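You operate a simulated robot arm through the tools that you are given. There is no shell and no other tool. Be economical: measure what you need, move in short steps, check, and stop when the job is done.

You are at the controls of a simulated robot arm. One attempt, no reset.

JOB
Press the green packer key three times. Put the tea brick that says "LOT 5" from the top of the roasting bench on the cubby k6 and the tea brick that says "LOT 10" on the brown dark cake there. Put one of the tags from the top of the press bench on the newspaper. Put two of the small pots from the top of the press bench on the cubby y4. Press the green key three times. Put the black tin on the top of the roasting bench away on the top of the packing counter. Take the steel pitcher from the top of the roasting bench and leave it on the top of the wall shelf over the roasting bench. The order is free. Set down upright: tag, steel pitcher.

It is judged by the outcome, as a careful person would: the job done as asked, and still so three seconds after it is handed in. It fails if anything else is knocked over, pushed out of place, dropped, spilled or broken.

ROBOT AND FRAMES
A 6-joint arm with a two-finger parallel gripper on a trunk, on a base that drives. Base frame: it is fixed to the floor where the robot stands at the start and does not move with it; the origin is under the middle of the robot, x ahead of it, y to its left, z up; the surface under the hand at the start is at about z = 892. Units: mm, rad, N and s.
With the tool pointing down near the work surface it reaches from about 280 to 680 mm from the robot's upright axis, wherever it stands. Its first joint turns from -2.897 to 2.897 rad. Places, roughly: black tin [-1750, -1500, 750]; cubby K6 [500, 3000, 1400]; cubby Y4 [-300, 4800, 600]; dark cake (6x6x2 cm) [-1000, -1400, 900]; green key [-2600, 500, 900]; green packer key [500, -100, 1000]; newspaper [-2500, 1000, 750]; small pot [-2500, 1250, 750]; steel pitcher (12x8x11 cm) [-2200, -1400, 900]; tag [-2750, 750, 750]; tea brick [-750, -1500, 1000]; top of the packing counter [600, 500, 900]; top of the wall shelf over the roasting bench (178 [-1320, -1760, 1380]. Payload 1.57 kg.
Tool frame: the origin (TCP) lies between the finger pads and is the grasp point; the fingertips stand 30 mm ahead of it; z points along the fingers, y is the line along which they close. The gripper opens to 110 mm. The fingers are 24 mm wide and 12 mm thick; the gripper's body (48 by 112 mm) begins 78 mm behind the TCP.
Orientation is that of the tool frame in the base frame, as [roll, pitch, yaw] about the fixed x, y, z axes, in that order (R = Rz(yaw) Ry(pitch) Rx(roll)). With the fingers straight down and closing along the base's y, the tool's x points along the base's -x, its y along +y and its z along -z.

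CONTROLS
- The arm moves only by the tool nudge_tool. Its argument "steps" is a list of rows, each a list of 7 numbers: the shift along the tool's x, y, z in mm, then the turn, a rotation vector about the tool's x, y, z in rad, then the finger opening in mm, from 0 to 110. In form: [[dx, dy, dz, wx, wy, wz, fingers], ...]. A call has 1 to 10 rows; each row is the pose to reach, as a shift and turn from the pose commanded when the call began, along the tool's axes at that moment. Rows are played at 5 a second. More than 50 mm and 0.15 rad between two rows, or a gripper value outside its range, and nothing of the call is played. Where a pose cannot be reached the arm comes as near as it can. A force on the tool above 40 N (or 10 N above the force at the start of the call, whichever is more), or a blocked arm, ends the call early, and 0.2 s more pass. Each finger travels about 108 mm/s and halts on what it meets, pressing with about 37 N; the grip force reading is that of the motor and also rises with nothing between the fingers. The clock runs only during rows and for 0.2 s after the last one: add rows that repeat a pose to give the fingers time. It gives the time, the measured TCP pose, the force on the tool (base axes), the opening and the grip force at its end, in the units of the frame above (readings bear some noise), with the torque about the TCP (base axes, N m) and any sound that the robot's microphone picked up.
- Cameras (640 x 400 px; columns grow to the right, rows downward): "scene" is now at [49, 145.1, 1695.7]; the picture's right is [0.09, -1.00, 0.00], its down [-0.83, -0.08, -0.55] and it looks along [0.55, 0.05, -0.83] (base axes); focal length 260 px, centre (320, 200). "wrist" rides on the gripper at [70, 16, -141] in the tool frame; the picture's right is [-0.23, 0.97, 0.00], its down [-0.86, -0.20, -0.48] and it looks along [-0.47, -0.11, 0.88] (tool axes); focal length 222 px, centre (320, 200). There is no depth. A picture from a camera that has moved, and an enlarged one, comes with that camera's place and axes in the base frame and with its lens.
- camera(camera): a new picture of that camera. The clock stands still meanwhile.
- slide_trunk(by): slides the trunk up (or, below 0, down) by that many mm; the arm and the scene camera ride with it, the base frame stays. It gives what a move gives, with no picture.
- steer(legs): drives the robot by 1 to 6 legs, each [ahead, left, turn to the left] in mm, mm and rad, along the robot's own axes; the way and the turn of a leg run together, so that a leg with both is an arc; at most 1500 mm and 3.142 rad a leg. The arm and the cameras ride along, it lands a little off, and it stops where it bumps. It gives what a move gives.
- head_to(pan, tilt): turns the head with the scene camera to pan (to the left, within 2.094 rad either way) and tilt (down, from -0.506 to 1.204), counted from straight ahead of the robot. It gives what a move gives.
- zoom(camera, box): a new picture of the part [left, top, right, bottom] of that camera's present view, enlarged. The clock stands still meanwhile.
- close_job(): hands the job in; it is judged then, once.

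Work in short steps. Places have to be worked out from the pictures, the camera data and where the tool is seen: move nearer, look again, correct. Check each grasp and each placing, and mend what went wrong. You have 483 turns and 216 pictures in all, those below and enlarged ones among them. Open the gripper and draw the arm clear of the work before you hand the job in, unless the task says otherwise; then end with one line.

The tools are called after ">>>" as a command line: name --pt "numbers of a row" for each row, then --argument value for the rest, lists and objects as JSON in quotes. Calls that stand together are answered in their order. nudge_tool: Moves the arm, as the interface text tells. Its arguments: {"type":"object","properties":{"steps":{"type":"array","items":{"type":"array","items":{"type":"number"}}}},"required":["steps"]} The other tools are called the same way: slide_trunk (by) slides the trunk up or down; steer (legs) drives the base; head_to (pan, tilt) turns the head that bears the scene camera; camera (camera) takes a picture; zoom (camera, box) takes an enlarged picture of a part of a camera's view; close_job () hands the job in.

At the start:

```text
time_s: 0.0
position: [400.7, 239.0, 1325.9]
orientation: [3.14, -0.001, -3.14]
ft_force: [-0.1, 0.4, 0.3]
torque: [0.0, 0.03, 0.02]
width: 110.0
gripper_force: 0.0
trunk travel left (down, up): [-300.0, 290.0]
robot x, y, heading: [1.1, -0.4, -0.006]
head pan, tilt: [0.094, 0.984]
```

scene: 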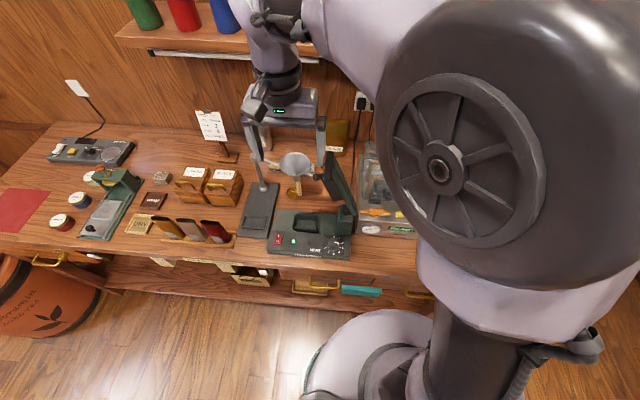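
wrist: 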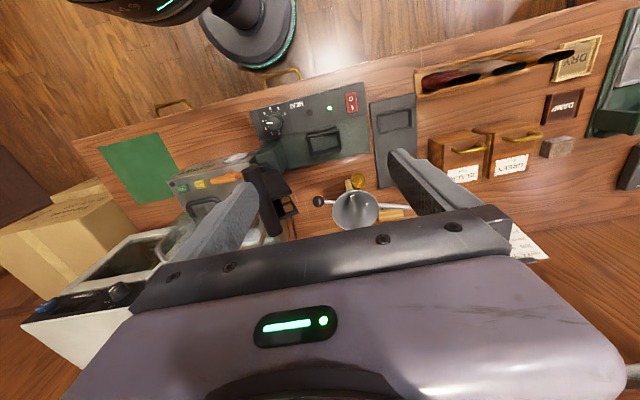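

I start with a closer look at the packer machine with the keys, right of the sealer.

>>> zoom --camera "wrist" --box '[100, 120, 300, 245]'

>>> zoom --camera "scene" --box '[240, 100, 440, 280]'

```text
3.20 times, centred on (200, 182) of wrist
camera zoom: at [332.6, 255.9, 1468.3], right [0.23, 0.97, 0.0], down [0.86, -0.2, 0.48], along [0.47, -0.11, -0.88], focal length 711 px, centre (704, 256)
```

zoom: 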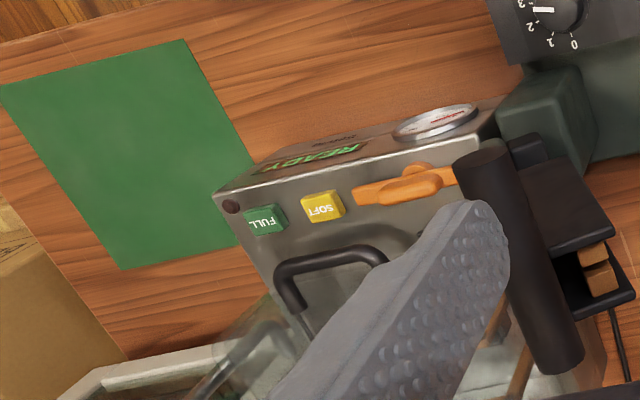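

```text
2.22 times, centred on (340, 190) of scene
camera zoom: at [49.0, 145.1, 1695.7], right [0.09, -1.0, 0.0], down [-0.83, -0.08, -0.55], along [0.55, 0.05, -0.83], focal length 577 px, centre (276, 222)
```

zoom: 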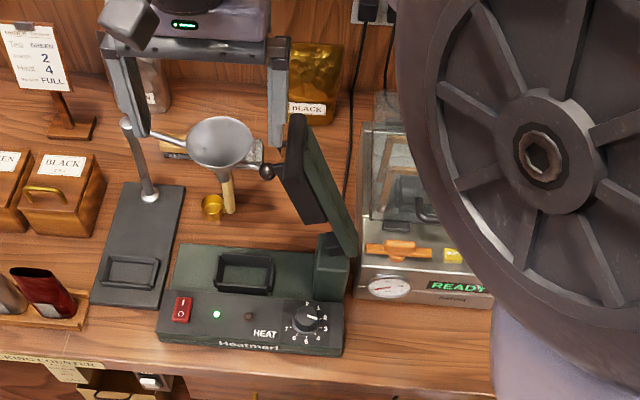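

Two views put the green FULL key near (485, -119, 983). I move above it with the fingers closed, staying high.

>>> nudge_tool --pt "-9 -44 15 0 0 0 80" --pt "-18 -88 30 0 0 0 50" --pt "-28 -132 45 0 0 0 20" --pt "-37 -176 60 0 0 0 0" --pt "-46 -220 75 0 0 0 0" --pt "-56 -264 90 0 0 0 0" --pt "-65 -310 105 0 0 0 0" --pt "-75 -352 120 0 0 0 0"

>>> camera --camera "wrist"

>>> camera --camera "scene"

```text
time_s: 1.8
position: [476.7, -113.5, 1207.6]
orientation: [3.141, -0.001, 3.141]
ft_force: [0.0, -0.7, 0.4]
torque: [0.0, 0.01, 0.03]
width: 0.1
gripper_force: 21.0
trunk travel left (down, up): [-300.0, 290.0]
robot x, y, heading: [0.4, 0.0, -0.001]
head pan, tilt: [0.094, 0.984]
```

```text
211 pictures are left
camera wrist: at [407.9, -97.9, 1348.7], right [0.23, 0.97, 0.0], down [0.86, -0.2, 0.48], along [0.47, -0.11, -0.88], focal length 222 px, centre (320, 200)
```

wrist: 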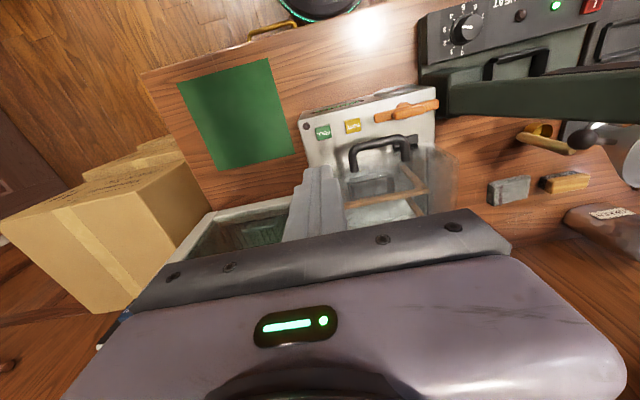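

```text
210 pictures are left
camera scene: at [49.8, 143.7, 1695.8], right [0.09, -1.0, 0.0], down [-0.83, -0.08, -0.55], along [0.55, 0.05, -0.83], focal length 260 px, centre (320, 200)
```

scene: 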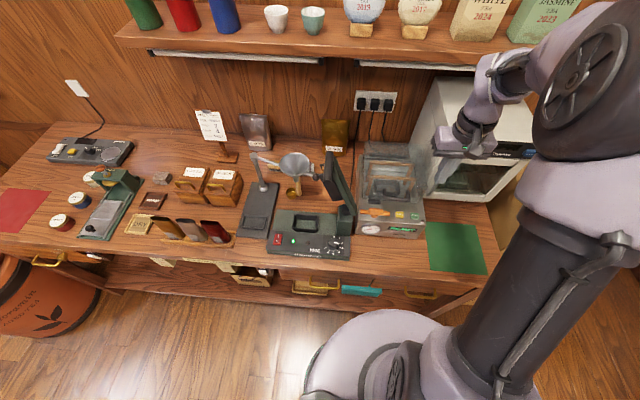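

I zoom on the keys in both views to refine the key position and see the clearance to the white appliance.

>>> zoom --camera "wrist" --box '[200, 70, 440, 220]'

>>> zoom --camera "scene" --box '[340, 60, 560, 260]'

```text
2.67 times, centred on (320, 145) of wrist
camera zoom: at [407.9, -97.9, 1348.7], right [0.23, 0.97, 0.0], down [0.86, -0.2, 0.48], along [0.47, -0.11, -0.88], focal length 592 px, centre (320, 347)
```

zoom: 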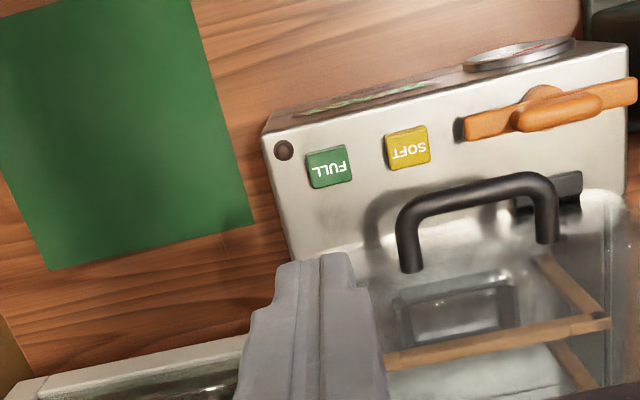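

```text
2.00 times, centred on (450, 160) of scene
camera zoom: at [49.8, 143.7, 1695.8], right [0.09, -1.0, 0.0], down [-0.83, -0.08, -0.55], along [0.55, 0.05, -0.83], focal length 520 px, centre (60, 280)
```

zoom: 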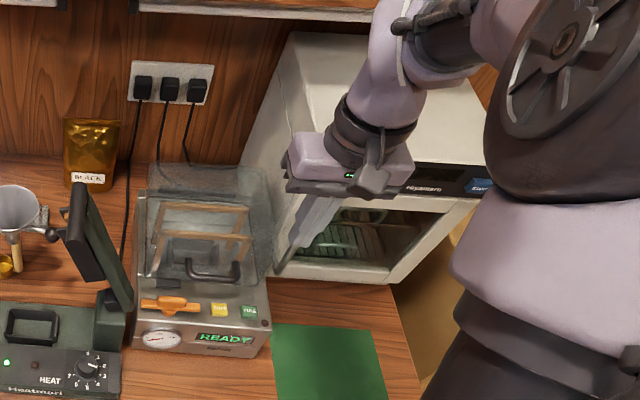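

The key lies at about (481, -111, 995). I lower the closed fingertips to about 12 mm above it.

>>> nudge_tool --pt "-4 2 45 0 0 0 0" --pt "-4 2 90 0 0 0 0" --pt "-4 2 130 0 0 0 0" --pt "-4 2 155 0 0 0 0" --pt "-4 2 165 0 0 0 0"

>>> zoom --camera "wrist" --box '[200, 70, 440, 220]'

>>> zoom --camera "scene" --box '[360, 130, 500, 250]'

```text
time_s: 3.0
position: [480.7, -111.6, 1042.2]
orientation: [3.141, 0.0, 3.142]
ft_force: [0.0, 0.0, -0.5]
torque: [0.02, -0.03, 0.0]
width: 0.2
gripper_force: 21.5
trunk travel left (down, up): [-300.0, 290.0]
robot x, y, heading: [-2.0, 1.1, 0.001]
head pan, tilt: [0.094, 0.984]
```

```text
2.67 times, centred on (320, 145) of wrist
camera zoom: at [411.4, -94.3, 1182.8], right [0.23, 0.97, 0.0], down [0.85, -0.2, 0.48], along [0.47, -0.11, -0.88], focal length 592 px, centre (320, 347)
```

zoom: 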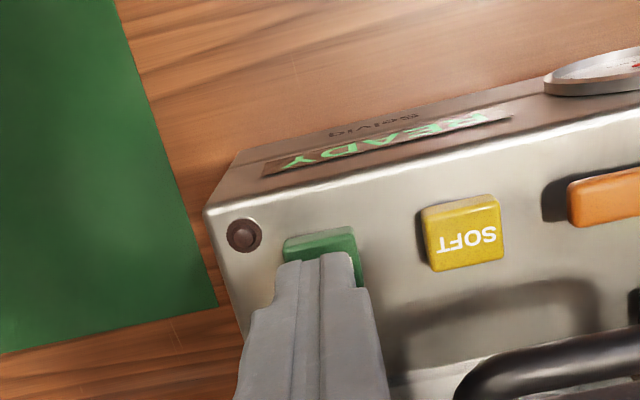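

```text
3.33 times, centred on (430, 190) of scene
camera zoom: at [49.2, 144.9, 1695.7], right [0.09, -1.0, 0.0], down [-0.83, -0.08, -0.55], along [0.55, 0.05, -0.83], focal length 866 px, centre (-47, 233)
```

zoom: 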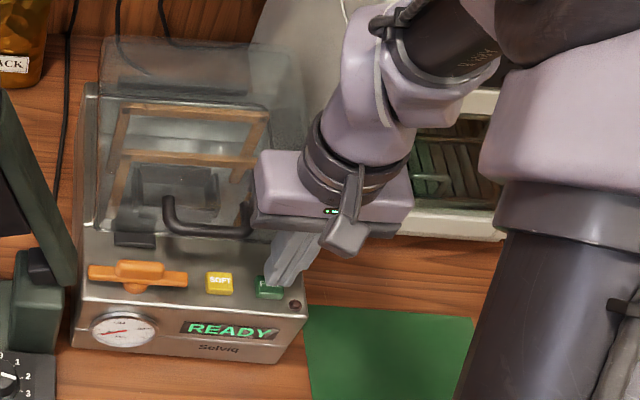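

The tips are right over the key. I press down slowly until there is a click or force.

>>> nudge_tool --pt "1 0 8 0 0 0 0" --pt "1 0 11 0 0 0 0" --pt "1 0 14 0 0 0 0" --pt "1 0 17 0 0 0 0" --pt "1 0 19 0 0 0 0"

```text
time_s: 4.2
position: [479.3, -110.2, 1024.1]
orientation: [3.141, 0.003, 3.141]
ft_force: [0.8, -1.0, 18.5]
torque: [-0.04, -0.03, 0.02]
width: 0.0
gripper_force: 21.2
trunk travel left (down, up): [-300.0, 290.0]
robot x, y, heading: [1.0, -1.7, 0.003]
head pan, tilt: [0.094, 0.984]
heard: click
```

One click at 18 N. I release and press again, one press per call so I can count clicks.

>>> nudge_tool --pt "0 0 -12 0 0 0 0" --pt "0 0 -12 0 0 0 0" --pt "0 0 -6 0 0 0 0" --pt "0 0 -3 0 0 0 0" --pt "0 0 0 0 0 0 0" --pt "0 0 0 0 0 0 0"

>>> nudge_tool --pt "0 0 -12 0 0 0 0" --pt "0 0 -12 0 0 0 0" --pt "0 0 -6 0 0 0 0" --pt "0 0 -3 0 0 0 0" --pt "0 0 0 0 0 0 0" --pt "0 0 0 0 0 0 0"

```text
time_s: 5.6
position: [479.2, -108.8, 1024.0]
orientation: [-3.14, 0.002, -3.141]
ft_force: [3.3, 3.1, 20.4]
torque: [0.1, -0.06, 0.05]
width: 0.0
gripper_force: 21.0
trunk travel left (down, up): [-300.0, 290.0]
robot x, y, heading: [-2.0, -2.1, 0.001]
head pan, tilt: [0.094, 0.984]
heard: click
```

```text
time_s: 7.0
position: [480.5, -109.3, 1022.8]
orientation: [3.139, 0.001, 3.141]
ft_force: [-1.4, -3.5, 17.5]
torque: [-0.05, 0.06, 0.02]
width: 0.1
gripper_force: 21.5
trunk travel left (down, up): [-300.0, 290.0]
robot x, y, heading: [2.1, 1.3, -0.002]
head pan, tilt: [0.094, 0.984]
heard: click
```

Three clicks counted. I lift clear, then survey the room with the head.

>>> nudge_tool --pt "0 0 -45 0 0 0 0" --pt "0 0 -90 0 0 0 0" --pt "0 0 -135 0 0 0 0" --pt "0 0 -180 0 0 0 0" --pt "40 20 -200 0 0 0 0" --pt "80 40 -220 0 0 0 0" --pt "120 60 -230 0 0 0 0" --pt "140 80 -240 0 0 0 0"

>>> head_to --pan -2.09 --tilt 0.3

>>> camera --camera "scene"

>>> head_to --pan 2.09 --tilt 0.3

>>> camera --camera "scene"

>>> head_to --pan 1.2 --tilt 0.2

>>> camera --camera "scene"

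```text
time_s: 8.8
position: [338.0, -32.3, 1263.9]
orientation: [-3.141, -0.004, -3.141]
ft_force: [0.5, -0.8, 0.2]
torque: [-0.02, 0.01, 0.0]
width: 0.0
gripper_force: 20.8
trunk travel left (down, up): [-300.0, 290.0]
robot x, y, heading: [0.5, 0.1, 0.003]
head pan, tilt: [0.094, 0.984]
```

```text
time_s: 10.9
position: [338.9, -33.2, 1265.5]
orientation: [3.141, 0.001, 3.141]
ft_force: [-0.2, 0.2, -0.6]
torque: [0.02, 0.01, 0.01]
width: 0.0
gripper_force: 21.7
trunk travel left (down, up): [-300.0, 290.0]
robot x, y, heading: [-0.2, 3.1, -0.003]
head pan, tilt: [-2.089, 0.3]
```

```text
205 pictures are left
camera scene: at [-67.5, 57.4, 1754.1], right [-0.87, 0.49, 0.0], down [0.15, 0.26, -0.96], along [-0.47, -0.83, -0.3], focal length 260 px, centre (320, 200)
```

scene: 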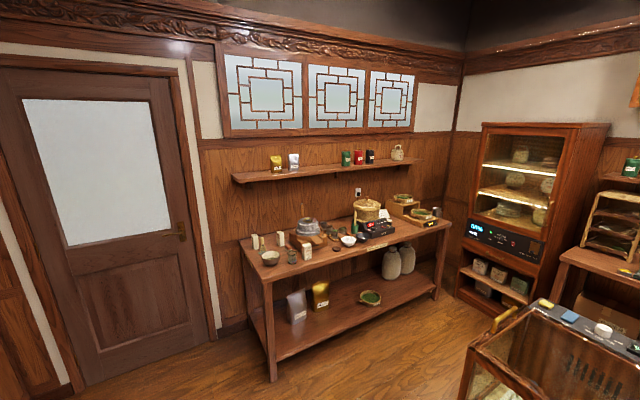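

```text
time_s: 14.2
position: [339.7, -32.4, 1264.6]
orientation: [-3.141, 0.0, 3.141]
ft_force: [0.2, -0.6, 0.2]
torque: [-0.02, -0.01, -0.02]
width: 0.0
gripper_force: 21.2
trunk travel left (down, up): [-300.0, 290.0]
robot x, y, heading: [-0.8, -1.9, -0.006]
head pan, tilt: [2.089, 0.3]
```

```text
204 pictures are left
camera scene: at [-67.5, 219.6, 1754.1], right [0.87, 0.5, 0.0], down [0.15, -0.26, -0.96], along [-0.47, 0.83, -0.3], focal length 260 px, centre (320, 200)
```

scene: 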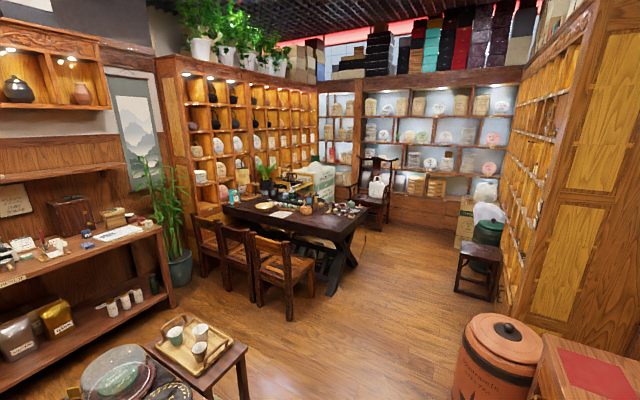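

```text
time_s: 15.4
position: [339.2, -32.3, 1265.5]
orientation: [3.141, 0.0, 3.141]
ft_force: [-0.1, -1.0, 0.5]
torque: [0.02, 0.02, 0.0]
width: 0.0
gripper_force: 21.1
trunk travel left (down, up): [-300.0, 290.0]
robot x, y, heading: [0.7, -0.5, -0.002]
head pan, tilt: [1.201, 0.201]
```

```text
203 pictures are left
camera scene: at [12.4, 225.4, 1763.4], right [0.93, -0.36, 0.0], down [-0.07, -0.19, -0.98], along [0.35, 0.91, -0.2], focal length 260 px, centre (320, 200)
```

scene: 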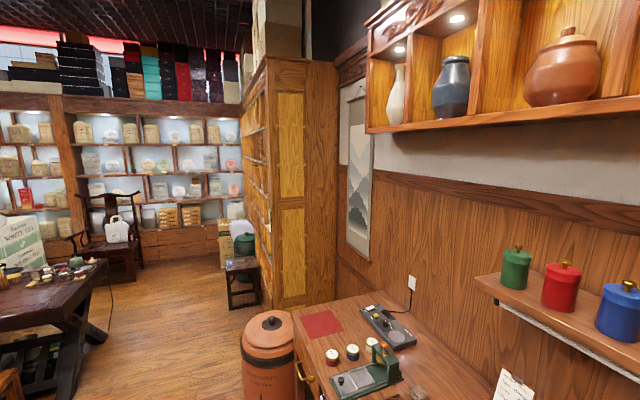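

The roasting bench lies to my right rear, its front edge at about y = -1130. I back up, turn right and approach its left end, then look.

>>> steer --legs '[[-600, 0, 0], [0, 0, -1.571], [500, 0, 0]]'

>>> head_to --pan 0.0 --tilt 0.7

>>> camera --camera "scene"

>>> camera --camera "wrist"

>>> head_to --pan -0.8 --tilt 0.6

>>> camera --camera "scene"

```text
time_s: 18.6
position: [-215.4, -33.9, 1265.3]
orientation: [3.141, -0.004, 3.137]
ft_force: [-0.2, -0.2, -0.7]
torque: [0.02, 0.07, -0.04]
width: 0.0
gripper_force: 21.6
trunk travel left (down, up): [-300.0, 290.0]
robot x, y, heading: [-554.0, 0.6, -0.008]
head pan, tilt: [1.201, 0.201]
stopped in leg 1: the robot was blocked; the commanded pose is now the measured one
```

```text
time_s: 20.0
position: [-217.7, -32.8, 1264.9]
orientation: [-3.141, 0.0, 3.136]
ft_force: [0.4, 0.3, -0.3]
torque: [-0.01, -0.01, -0.04]
width: 0.1
gripper_force: 21.5
trunk travel left (down, up): [-300.0, 290.0]
robot x, y, heading: [-559.3, 5.2, -0.011]
head pan, tilt: [0.0, 0.7]
```

```text
202 pictures are left
camera scene: at [-491.0, 141.8, 1720.5], right [0.02, -1.0, 0.0], down [-0.62, -0.01, -0.78], along [0.78, 0.01, -0.62], focal length 260 px, centre (320, 200)
```

scene: 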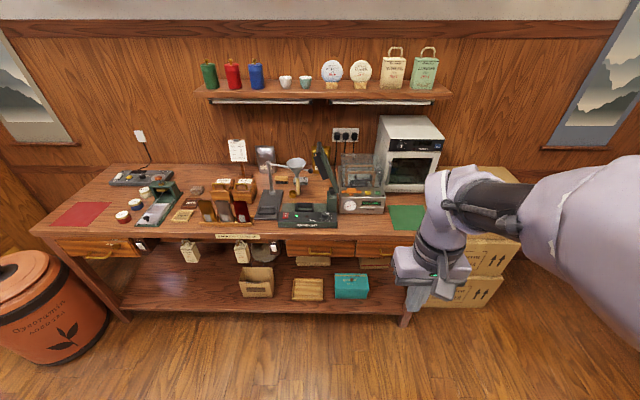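

```text
201 pictures are left
camera wrist: at [-286.9, -16.5, 1407.0], right [0.23, 0.97, 0.0], down [0.85, -0.2, 0.48], along [0.47, -0.11, -0.88], focal length 222 px, centre (320, 200)
```

wrist: 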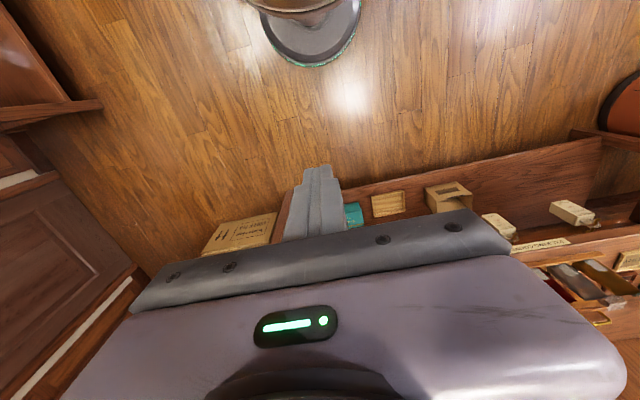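

```text
time_s: 21.1
position: [-217.7, -31.7, 1266.1]
orientation: [3.139, -0.002, 3.136]
ft_force: [-0.7, 0.0, -1.3]
torque: [0.0, -0.01, 0.01]
width: 0.1
gripper_force: 21.3
trunk travel left (down, up): [-300.0, 290.0]
robot x, y, heading: [-557.8, 3.7, -0.007]
head pan, tilt: [-0.799, 0.6]
```

```text
200 pictures are left
camera scene: at [-515.7, 76.6, 1726.6], right [-0.72, -0.69, 0.0], down [-0.39, 0.41, -0.83], along [0.57, -0.59, -0.57], focal length 260 px, centre (320, 200)
```

scene: 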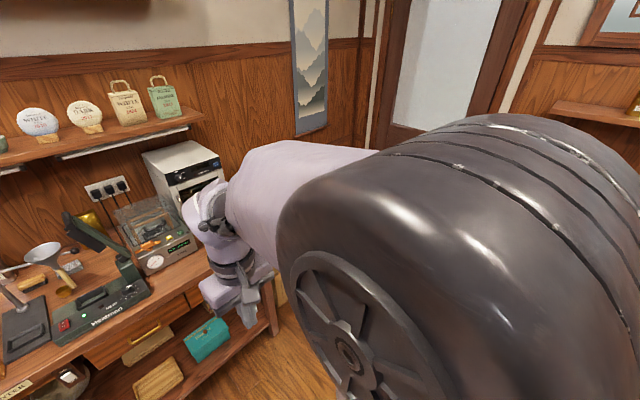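

The base met something behind at x≈-554 (the island). I step off forward, turn right, and look.

>>> steer --legs '[[100, 0, 0], [0, 0, -1.563]]'

>>> head_to --pan -1.3 --tilt 0.7

>>> camera --camera "scene"

>>> head_to --pan 0.0 --tilt 0.6

>>> camera --camera "scene"

```text
time_s: 26.1
position: [-483.0, -337.7, 1265.9]
orientation: [3.141, -0.001, 1.58]
ft_force: [0.3, 1.3, -0.2]
torque: [0.0, -0.02, 0.04]
width: 0.1
gripper_force: 21.4
trunk travel left (down, up): [-300.0, 290.0]
robot x, y, heading: [-457.9, 0.1, -1.564]
head pan, tilt: [-0.799, 0.6]
```

```text
time_s: 27.0
position: [-484.2, -336.7, 1265.1]
orientation: [-3.142, 0.001, 1.58]
ft_force: [0.6, 0.0, -1.1]
torque: [0.02, 0.01, -0.02]
width: 0.0
gripper_force: 21.1
trunk travel left (down, up): [-300.0, 290.0]
robot x, y, heading: [-454.5, 1.0, -1.564]
head pan, tilt: [-1.3, 0.7]
```

```text
199 pictures are left
camera scene: at [-397.6, -2.6, 1718.0], right [-0.28, 0.96, 0.0], down [0.62, 0.18, -0.77], along [-0.74, -0.21, -0.64], focal length 260 px, centre (320, 200)
```

scene: 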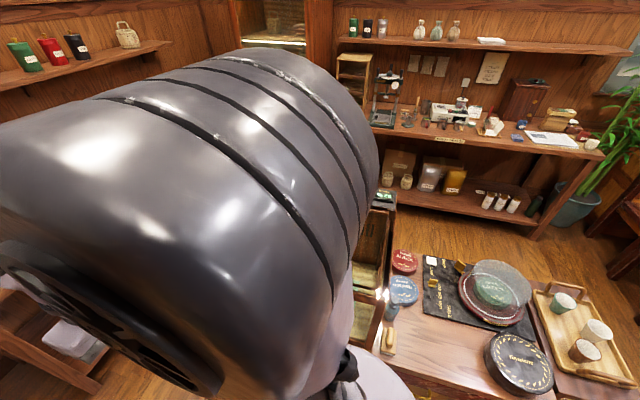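

```text
time_s: 28.5
position: [-483.9, -338.3, 1265.6]
orientation: [-3.141, -0.001, 1.58]
ft_force: [0.7, 0.0, 0.4]
torque: [-0.02, 0.01, 0.03]
width: 0.2
gripper_force: 20.7
trunk travel left (down, up): [-300.0, 290.0]
robot x, y, heading: [-458.2, -0.7, -1.566]
head pan, tilt: [0.0, 0.6]
```

```text
198 pictures are left
camera scene: at [-315.2, -67.4, 1726.7], right [-1.0, -0.01, 0.0], down [0.0, 0.56, -0.83], along [0.01, -0.83, -0.56], focal length 260 px, centre (320, 200)
```

scene: 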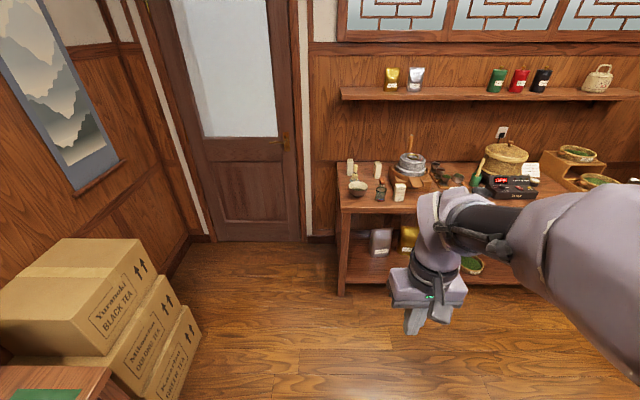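

The bench is ahead. I drive to y≈-600 and look again from near.

>>> steer --legs '[[600, 0, -0.007]]'

>>> head_to --pan -0.4 --tilt 0.8

>>> camera --camera "scene"

>>> camera --camera "wrist"

```text
time_s: 31.9
position: [-470.5, -944.0, 1265.8]
orientation: [-3.141, 0.0, 1.589]
ft_force: [0.0, -0.5, -0.8]
torque: [0.01, 0.01, 0.02]
width: 0.1
gripper_force: 21.2
trunk travel left (down, up): [-300.0, 290.0]
robot x, y, heading: [-445.7, -605.8, -1.553]
head pan, tilt: [0.0, 0.6]
```

```text
time_s: 32.8
position: [-472.0, -943.6, 1266.3]
orientation: [-3.141, 0.0, 1.589]
ft_force: [0.1, 0.6, 0.1]
torque: [0.02, 0.0, 0.02]
width: 0.0
gripper_force: 21.4
trunk travel left (down, up): [-300.0, 290.0]
robot x, y, heading: [-445.9, -604.1, -1.556]
head pan, tilt: [-0.4, 0.799]
```

```text
197 pictures are left
camera scene: at [-337.5, -657.1, 1709.8], right [-0.93, 0.37, 0.0], down [0.27, 0.67, -0.7], along [-0.26, -0.65, -0.72], focal length 260 px, centre (320, 200)
```

scene: 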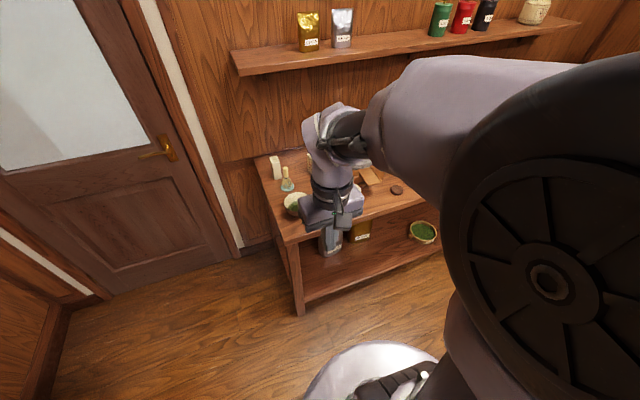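

```text
196 pictures are left
camera wrist: at [-456.0, -873.4, 1406.9], right [0.98, -0.21, 0.0], down [-0.18, -0.86, 0.48], along [-0.1, -0.47, -0.88], focal length 222 px, centre (320, 200)
```

wrist: 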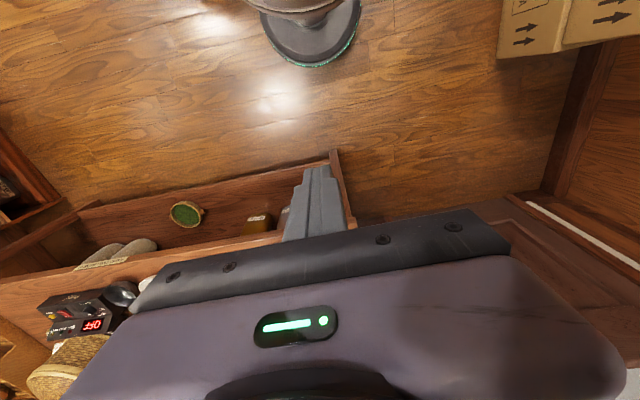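

The bench's left front corner is near (-425, -1290, 830). I go closer and to the right so the bricks lie ahead-left of me, in the camera's free view.

>>> steer --legs '[[250, 0, -0.015], [0, -550, 0]]'

>>> head_to --pan 0.2 --tilt 0.8

>>> camera --camera "scene"

>>> camera --camera "wrist"

```text
time_s: 37.3
position: [-1018.9, -1194.1, 1265.7]
orientation: [3.141, -0.002, 1.578]
ft_force: [-1.1, 0.3, 1.0]
torque: [-0.01, -0.03, -0.01]
width: 0.1
gripper_force: 21.4
trunk travel left (down, up): [-300.0, 290.0]
robot x, y, heading: [-994.5, -854.6, -1.563]
head pan, tilt: [-0.4, 0.799]
```

```text
time_s: 38.3
position: [-1020.1, -1194.6, 1265.1]
orientation: [-3.14, -0.001, 1.578]
ft_force: [-0.1, 0.6, 1.0]
torque: [0.0, -0.01, 0.0]
width: 0.0
gripper_force: 20.9
trunk travel left (down, up): [-300.0, 290.0]
robot x, y, heading: [-988.3, -856.5, -1.566]
head pan, tilt: [0.201, 0.799]
```

```text
195 pictures are left
camera scene: at [-853.3, -916.1, 1710.2], right [-1.0, 0.03, 0.0], down [0.02, 0.71, -0.7], along [-0.02, -0.7, -0.71], focal length 260 px, centre (320, 200)
```

scene: 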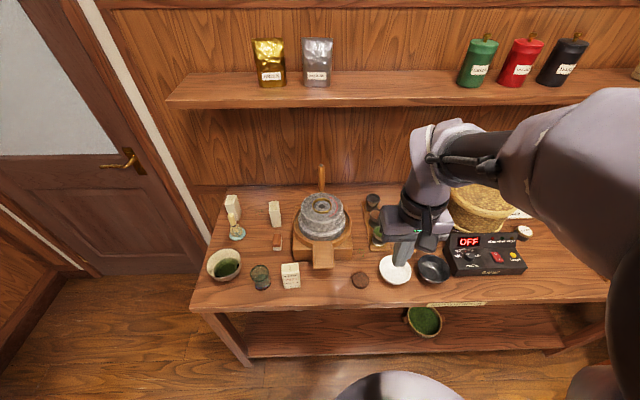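

```text
194 pictures are left
camera wrist: at [-1003.3, -1124.7, 1406.2], right [0.98, -0.22, 0.0], down [-0.19, -0.86, 0.48], along [-0.11, -0.46, -0.88], focal length 222 px, centre (320, 200)
```

wrist: 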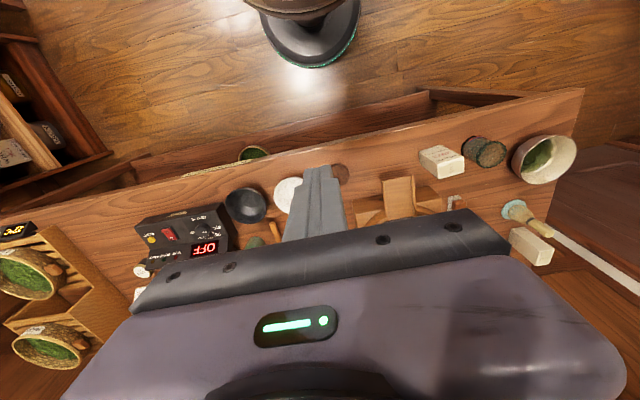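

I zoom on the bricks and the dark cake.

>>> zoom --camera "scene" --box '[195, 180, 315, 300]'

>>> zoom --camera "scene" --box '[320, 180, 540, 300]'

>>> zoom --camera "wrist" --box '[400, 120, 600, 270]'

```text
3.33 times, centred on (255, 240) of scene
camera zoom: at [-853.3, -916.1, 1710.2], right [-1.0, 0.03, 0.0], down [0.02, 0.71, -0.7], along [-0.02, -0.7, -0.71], focal length 866 px, centre (537, 67)
```

zoom: 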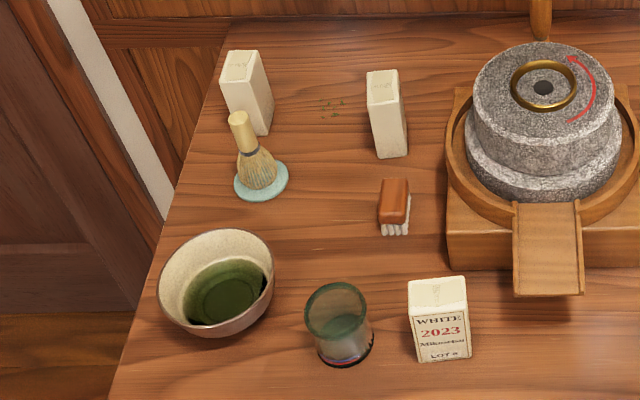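

```text
2.91 times, centred on (430, 240) of scene
camera zoom: at [-853.3, -916.1, 1710.2], right [-1.0, 0.03, 0.0], down [0.02, 0.71, -0.7], along [-0.02, -0.7, -0.71], focal length 756 px, centre (0, 84)
```

zoom: 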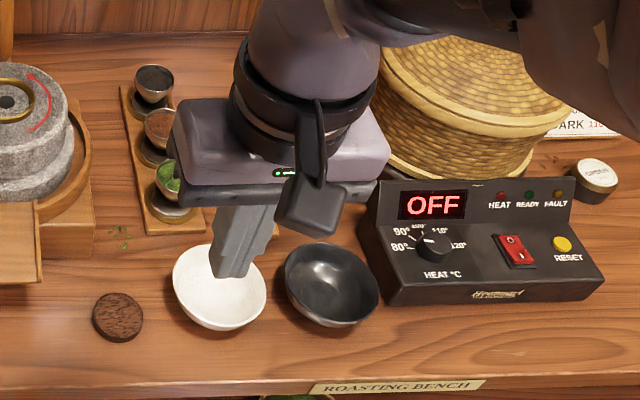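

```text
2.67 times, centred on (500, 195) of wrist
camera zoom: at [-1003.3, -1124.7, 1406.2], right [0.98, -0.22, 0.0], down [-0.19, -0.86, 0.48], along [-0.11, -0.46, -0.88], focal length 592 px, centre (-160, 213)
```

zoom: 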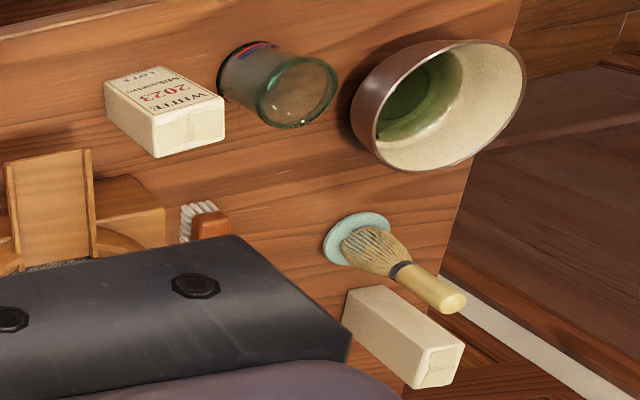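

I zoom tighter to read the lot numbers.

>>> zoom --camera "scene" --box '[278, 260, 304, 292]'

>>> zoom --camera "scene" --box '[220, 190, 290, 232]'

>>> zoom --camera "wrist" --box '[430, 140, 475, 180]'

```text
12.50 times, centred on (291, 276) of scene
camera zoom: at [-853.3, -916.1, 1710.2], right [-1.0, 0.03, 0.0], down [0.02, 0.71, -0.7], along [-0.02, -0.7, -0.71], focal length 3247 px, centre (682, -750)
```

zoom: 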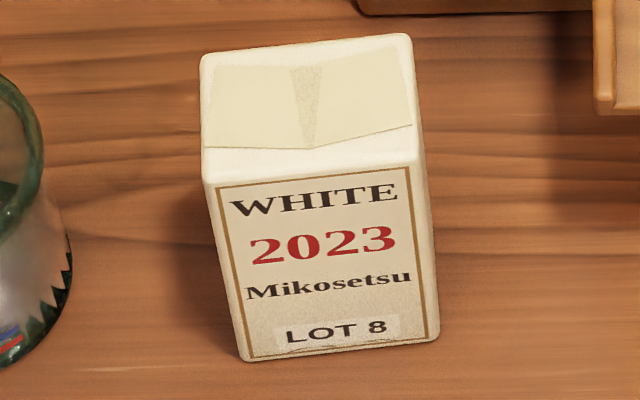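

```text
9.14 times, centred on (255, 211) of scene
camera zoom: at [-853.3, -916.1, 1710.2], right [-1.0, 0.03, 0.0], down [0.02, 0.71, -0.7], along [-0.02, -0.7, -0.71], focal length 2375 px, centre (914, 99)
```

zoom: 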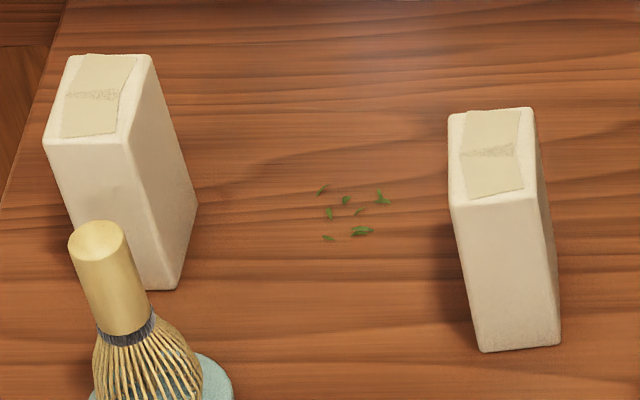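

```text
10.00 times, centred on (452, 160) of wrist
camera zoom: at [-1003.3, -1124.7, 1406.2], right [0.98, -0.22, 0.0], down [-0.19, -0.86, 0.48], along [-0.11, -0.46, -0.88], focal length 2221 px, centre (-1005, 600)
```

zoom: 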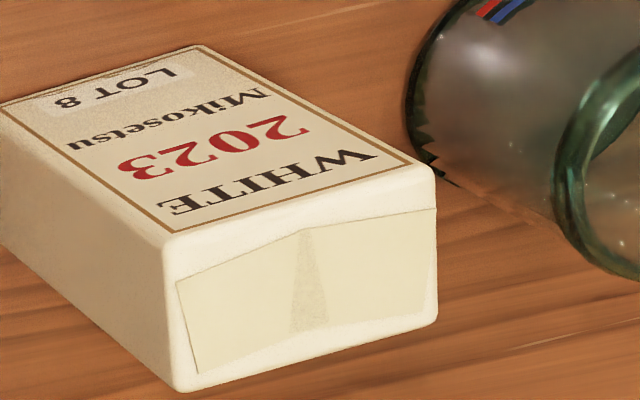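

The front brick is LOT 8; the two rear bricks show blank faces, so their labels likely face +x. I move the base nearer, and then turn the wrist to look from the +x side.

>>> steer --legs '[[110, 0, 0], [0, 200, 0]]'

>>> nudge_tool --pt "-20 20 0 0 0 0.15 0" --pt "-40 40 0 0 0 0.3 0" --pt "-60 60 0 0 0 0.45 0" --pt "-80 80 0 0 0 0.6 0" --pt "-100 100 0 0 0 0.75 0" --pt "-110 130 0 0 0 0.9 0" --pt "-110 160 0 0 0 1.05 0" --pt "-110 190 0 0 0 1.2 0" --pt "-110 220 0 0 0 1.35 0" --pt "-110 250 0 0 0 1.5 0"

>>> camera --camera "wrist"

```text
time_s: 40.7
position: [-813.2, -1301.6, 1264.7]
orientation: [-3.141, 0.0, 1.577]
ft_force: [0.6, 1.0, 0.1]
torque: [-0.03, 0.0, 0.0]
width: 0.0
gripper_force: 20.9
trunk travel left (down, up): [-300.0, 290.0]
robot x, y, heading: [-785.5, -960.3, -1.563]
head pan, tilt: [0.201, 0.799]
```

```text
time_s: 42.9
position: [-563.7, -1411.2, 1265.4]
orientation: [-3.141, 0.001, 0.075]
ft_force: [0.5, 0.3, 0.6]
torque: [0.01, 0.07, 0.01]
width: 0.1
gripper_force: 21.7
trunk travel left (down, up): [-300.0, 290.0]
robot x, y, heading: [-783.5, -965.4, -1.566]
head pan, tilt: [0.201, 0.799]
```

```text
187 pictures are left
camera wrist: at [-492.1, -1422.6, 1406.6], right [-0.15, -0.99, 0.0], down [-0.87, 0.13, 0.48], along [-0.47, 0.07, -0.88], focal length 222 px, centre (320, 200)
```

wrist: 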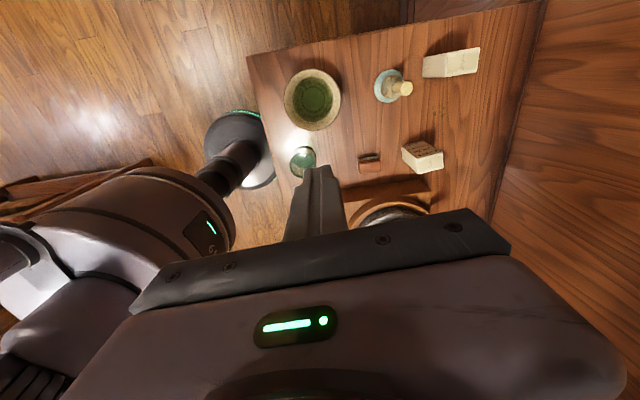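

The brick left of the mill shows its label now; I zoom on both.

>>> zoom --camera "wrist" --box '[395, 130, 455, 180]'

>>> zoom --camera "wrist" --box '[360, 30, 500, 180]'

```text
8.00 times, centred on (425, 155) of wrist
camera zoom: at [-492.1, -1422.6, 1406.6], right [-0.15, -0.99, 0.0], down [-0.87, 0.13, 0.48], along [-0.47, 0.07, -0.88], focal length 1777 px, centre (-520, 560)
```

zoom: 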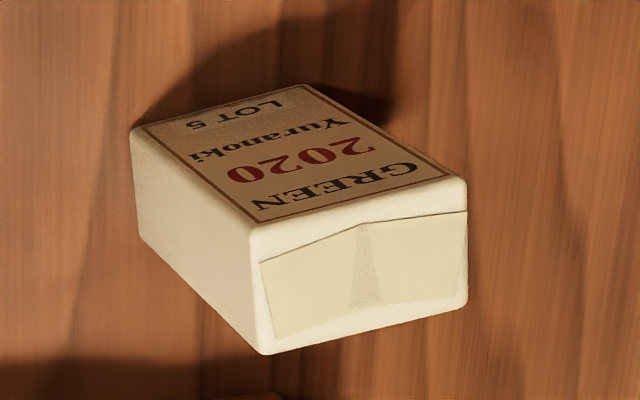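

```text
2.67 times, centred on (430, 105) of wrist
camera zoom: at [-492.1, -1422.6, 1406.6], right [-0.15, -0.99, 0.0], down [-0.87, 0.13, 0.48], along [-0.47, 0.07, -0.88], focal length 592 px, centre (27, 453)
```

zoom: 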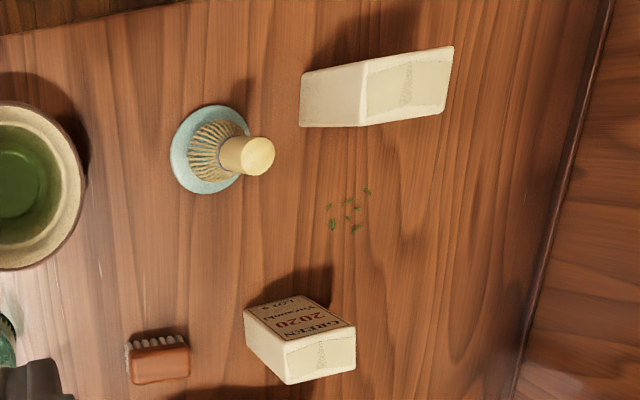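

LOT 5 is the brick beside the mill; top near (-685, -1633, 953). The other rear brick (by elimination LOT 10) is at (-506, -1673). I shift the base toward it and turn the wrist back while lowering, in front of the shelf.

>>> steer --legs '[[50, 0, 0], [0, 200, 0]]'

>>> nudge_tool --pt "-10 0 20 0 0 -0.15 0" --pt "-20 0 40 0 0 -0.3 30" --pt "-40 0 60 0 0 -0.45 60" --pt "-60 0 80 0 0 -0.6 80" --pt "-80 0 100 0 0 -0.75 80" --pt "-100 0 120 0 0 -0.9 80" --pt "-120 0 140 0 0 -1.05 80" --pt "-140 0 160 0 0 -1.2 80" --pt "-150 0 180 0 0 -1.35 80" --pt "-160 0 190 0 0 -1.5 80"

>>> camera --camera "wrist"

>>> camera --camera "scene"

```text
time_s: 45.1
position: [-363.0, -1457.5, 1265.1]
orientation: [-3.141, 0.001, 0.082]
ft_force: [-0.1, -0.3, -1.0]
torque: [0.0, 0.01, 0.01]
width: 0.1
gripper_force: 21.4
trunk travel left (down, up): [-300.0, 290.0]
robot x, y, heading: [-585.8, -1012.7, -1.563]
head pan, tilt: [0.201, 0.799]
```

```text
time_s: 47.3
position: [-522.0, -1470.9, 1073.1]
orientation: [3.141, 0.001, 1.585]
ft_force: [-0.2, -0.4, -0.7]
torque: [-0.01, 0.01, 0.0]
width: 79.7
gripper_force: 0.1
trunk travel left (down, up): [-300.0, 290.0]
robot x, y, heading: [-584.4, -1018.4, -1.562]
head pan, tilt: [0.201, 0.799]
```

```text
184 pictures are left
camera wrist: at [-506.5, -1402.2, 1215.5], right [0.98, -0.21, 0.0], down [-0.19, -0.86, 0.48], along [-0.1, -0.47, -0.88], focal length 222 px, centre (320, 200)
```

wrist: 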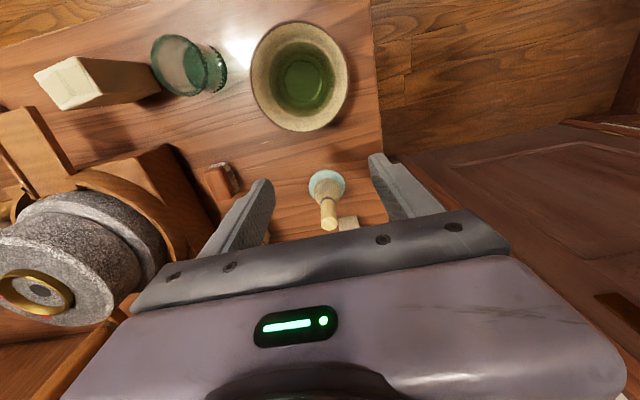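

```text
183 pictures are left
camera scene: at [-430.5, -1069.7, 1709.8], right [-0.98, -0.21, 0.0], down [-0.15, 0.7, -0.7], along [0.15, -0.68, -0.72], focal length 260 px, centre (320, 200)
```

scene: 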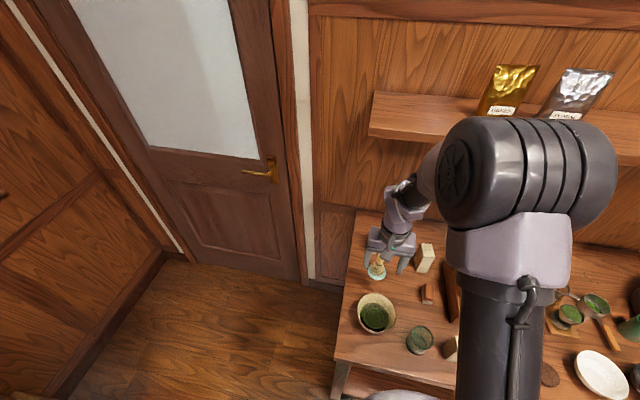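

The whisk handle is under the gripper and the brick behind it. I slide in at this height (tips ~1043, above everything) to over the brick.

>>> nudge_tool --pt "-45 4 0 0 0 0 90" --pt "-90 8 0 0 0 0 90" --pt "-135 12 0 0 0 0 90" --pt "-170 15 0 0 0 0 90" --pt "-200 16 0 0 0 0 90"

>>> zoom --camera "scene" --box '[330, 170, 470, 300]'

>>> camera --camera "wrist"

```text
time_s: 48.7
position: [-506.4, -1621.6, 1065.5]
orientation: [-3.137, -0.038, 1.585]
ft_force: [0.1, -4.1, 9.5]
torque: [0.42, 0.02, -0.02]
width: 90.0
gripper_force: 0.1
trunk travel left (down, up): [-300.0, 290.0]
robot x, y, heading: [-582.2, -995.6, -1.557]
head pan, tilt: [0.201, 0.799]
stopped in row 5: the arm was blocked; the commanded pose is now the measured one
```

```text
3.08 times, centred on (400, 235) of scene
camera zoom: at [-431.7, -1023.6, 1711.8], right [-0.98, -0.21, 0.0], down [-0.15, 0.69, -0.71], along [0.15, -0.7, -0.7], focal length 799 px, centre (74, 92)
```

zoom: 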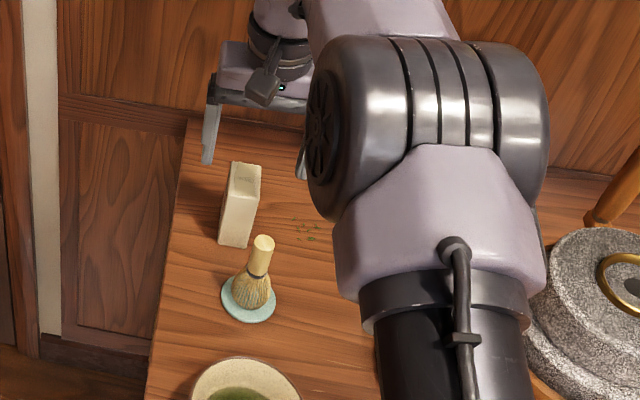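

```text
181 pictures are left
camera wrist: at [-488.8, -1556.8, 1208.9], right [0.98, -0.21, -0.01], down [-0.19, -0.87, 0.45], along [-0.11, -0.43, -0.89], focal length 222 px, centre (320, 200)
```

wrist: 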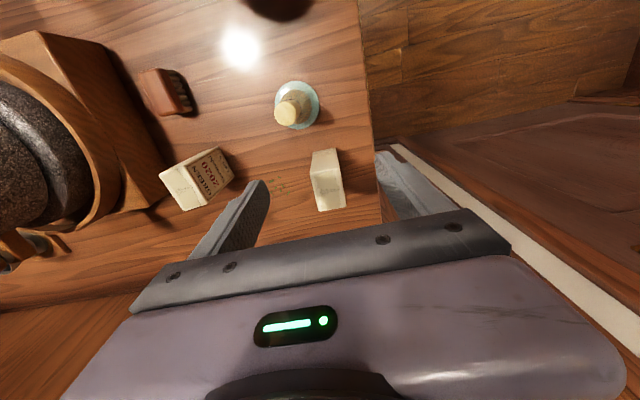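

The arm was blocked – probably the forearm against the shelf edge. I back off and raise the tool, then lower the trunk so the arm passes lower under the shelf.

>>> nudge_tool --pt "40 0 0 0 0 0 90" --pt "85 0 0 0 0 0 90" --pt "130 0 0 0 0 0 90" --pt "170 0 -20 0 0 0 90" --pt "200 0 -60 0 0 0 90" --pt "210 0 -105 0 0 0 90" --pt "220 0 -150 0 0 0 90" --pt "220 0 -180 0 0 0 90"

>>> camera --camera "scene"

```text
time_s: 50.5
position: [-505.5, -1434.2, 1246.8]
orientation: [-3.137, -0.045, 1.583]
ft_force: [-0.2, -0.5, -0.7]
torque: [-0.02, 0.02, 0.02]
width: 90.2
gripper_force: 0.0
trunk travel left (down, up): [-300.0, 290.0]
robot x, y, heading: [-584.4, -999.6, -1.559]
head pan, tilt: [0.201, 0.799]
```

```text
180 pictures are left
camera scene: at [-430.4, -1059.1, 1709.8], right [-0.98, -0.21, 0.0], down [-0.15, 0.7, -0.7], along [0.15, -0.68, -0.72], focal length 260 px, centre (320, 200)
```

scene: 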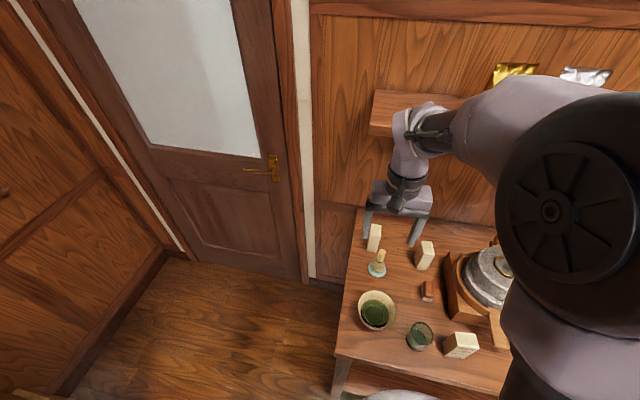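

Everything looks in place. I lower the trunk 180 mm and level the tool.

>>> slide_trunk --by -180

>>> nudge_tool --pt "-10 0 0 0 -0.045 0 90" --pt "-40 0 0 0 -0.045 0 90" --pt "-80 0 0 0 -0.045 0 90" --pt "-120 0 0 0 -0.045 0 90"

>>> camera --camera "scene"

>>> camera --camera "wrist"

```text
time_s: 52.5
position: [-506.0, -1433.8, 1066.1]
orientation: [-3.138, -0.046, 1.583]
ft_force: [0.6, -0.2, -0.3]
torque: [-0.01, 0.0, 0.0]
width: 89.8
gripper_force: 0.0
trunk travel left (down, up): [-120.0, 470.0]
robot x, y, heading: [-586.9, -997.0, -1.555]
head pan, tilt: [0.201, 0.799]
```

```text
time_s: 53.5
position: [-505.0, -1555.3, 1060.0]
orientation: [-3.137, -0.001, 1.581]
ft_force: [0.5, -1.1, 0.8]
torque: [0.02, 0.0, 0.03]
width: 90.1
gripper_force: 0.0
trunk travel left (down, up): [-120.0, 470.0]
robot x, y, heading: [-584.2, -1001.8, -1.564]
head pan, tilt: [0.201, 0.799]
```

```text
179 pictures are left
camera scene: at [-430.3, -1059.5, 1529.7], right [-0.98, -0.21, 0.0], down [-0.15, 0.7, -0.7], along [0.15, -0.68, -0.72], focal length 260 px, centre (320, 200)
```

scene: 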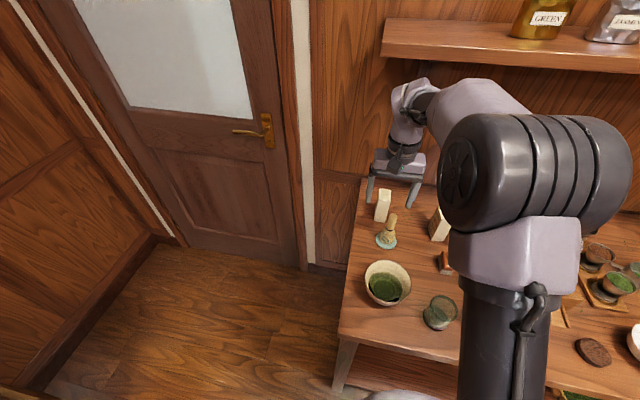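

```text
178 pictures are left
camera wrist: at [-487.6, -1485.9, 1201.6], right [0.98, -0.22, 0.0], down [-0.19, -0.86, 0.48], along [-0.11, -0.47, -0.88], focal length 222 px, centre (320, 200)
```

wrist: 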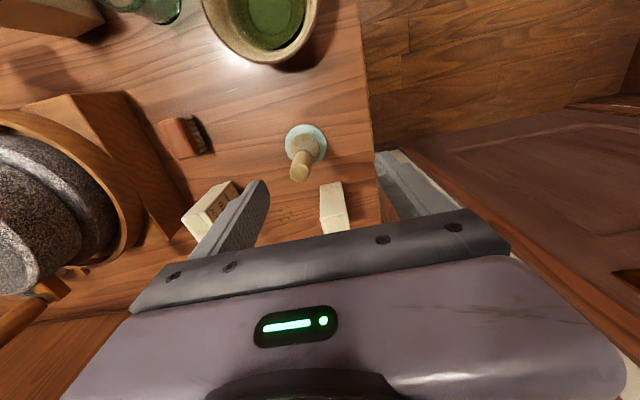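

Continue inward to above the brick, checking for a block.

>>> nudge_tool --pt "-40 0 0 0 0 0 90" --pt "-80 0 0 0 0 0 90" --pt "-116 0 0 0 0 0 90"

>>> camera --camera "wrist"

>>> camera --camera "scene"

```text
time_s: 54.3
position: [-502.4, -1665.1, 1056.5]
orientation: [-3.139, -0.004, 1.581]
ft_force: [0.0, 0.3, 0.6]
torque: [-0.01, 0.03, 0.01]
width: 90.4
gripper_force: 0.0
out of reach, approached as far as the arm can: row 3
trunk travel left (down, up): [-120.0, 470.0]
robot x, y, heading: [-586.0, -998.6, -1.557]
head pan, tilt: [0.201, 0.799]
```

```text
177 pictures are left
camera wrist: at [-485.4, -1595.7, 1198.8], right [0.98, -0.22, 0.0], down [-0.19, -0.86, 0.48], along [-0.11, -0.46, -0.88], focal length 222 px, centre (320, 200)
```

wrist: 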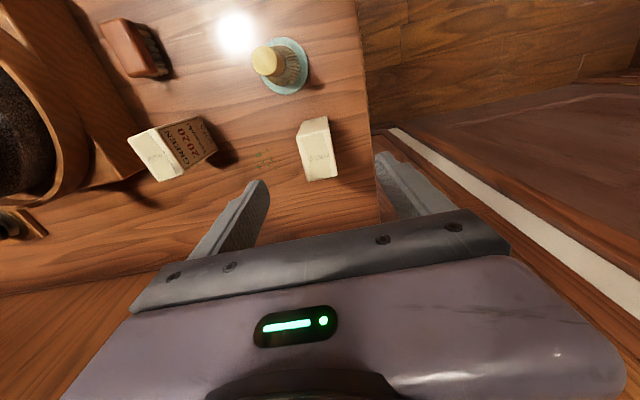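

```text
176 pictures are left
camera scene: at [-430.2, -1059.7, 1529.7], right [-0.98, -0.21, 0.0], down [-0.15, 0.7, -0.7], along [0.15, -0.68, -0.72], focal length 260 px, centre (320, 200)
```

scene: 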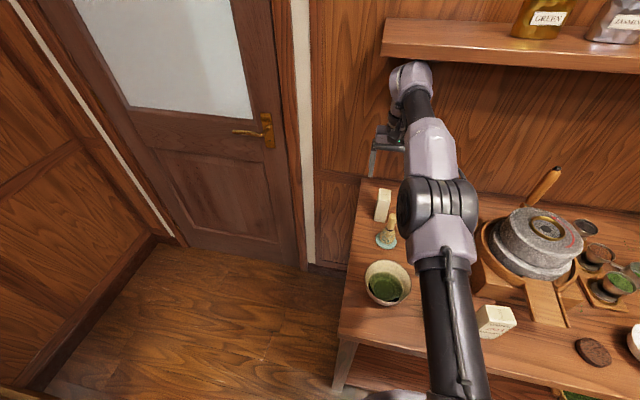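

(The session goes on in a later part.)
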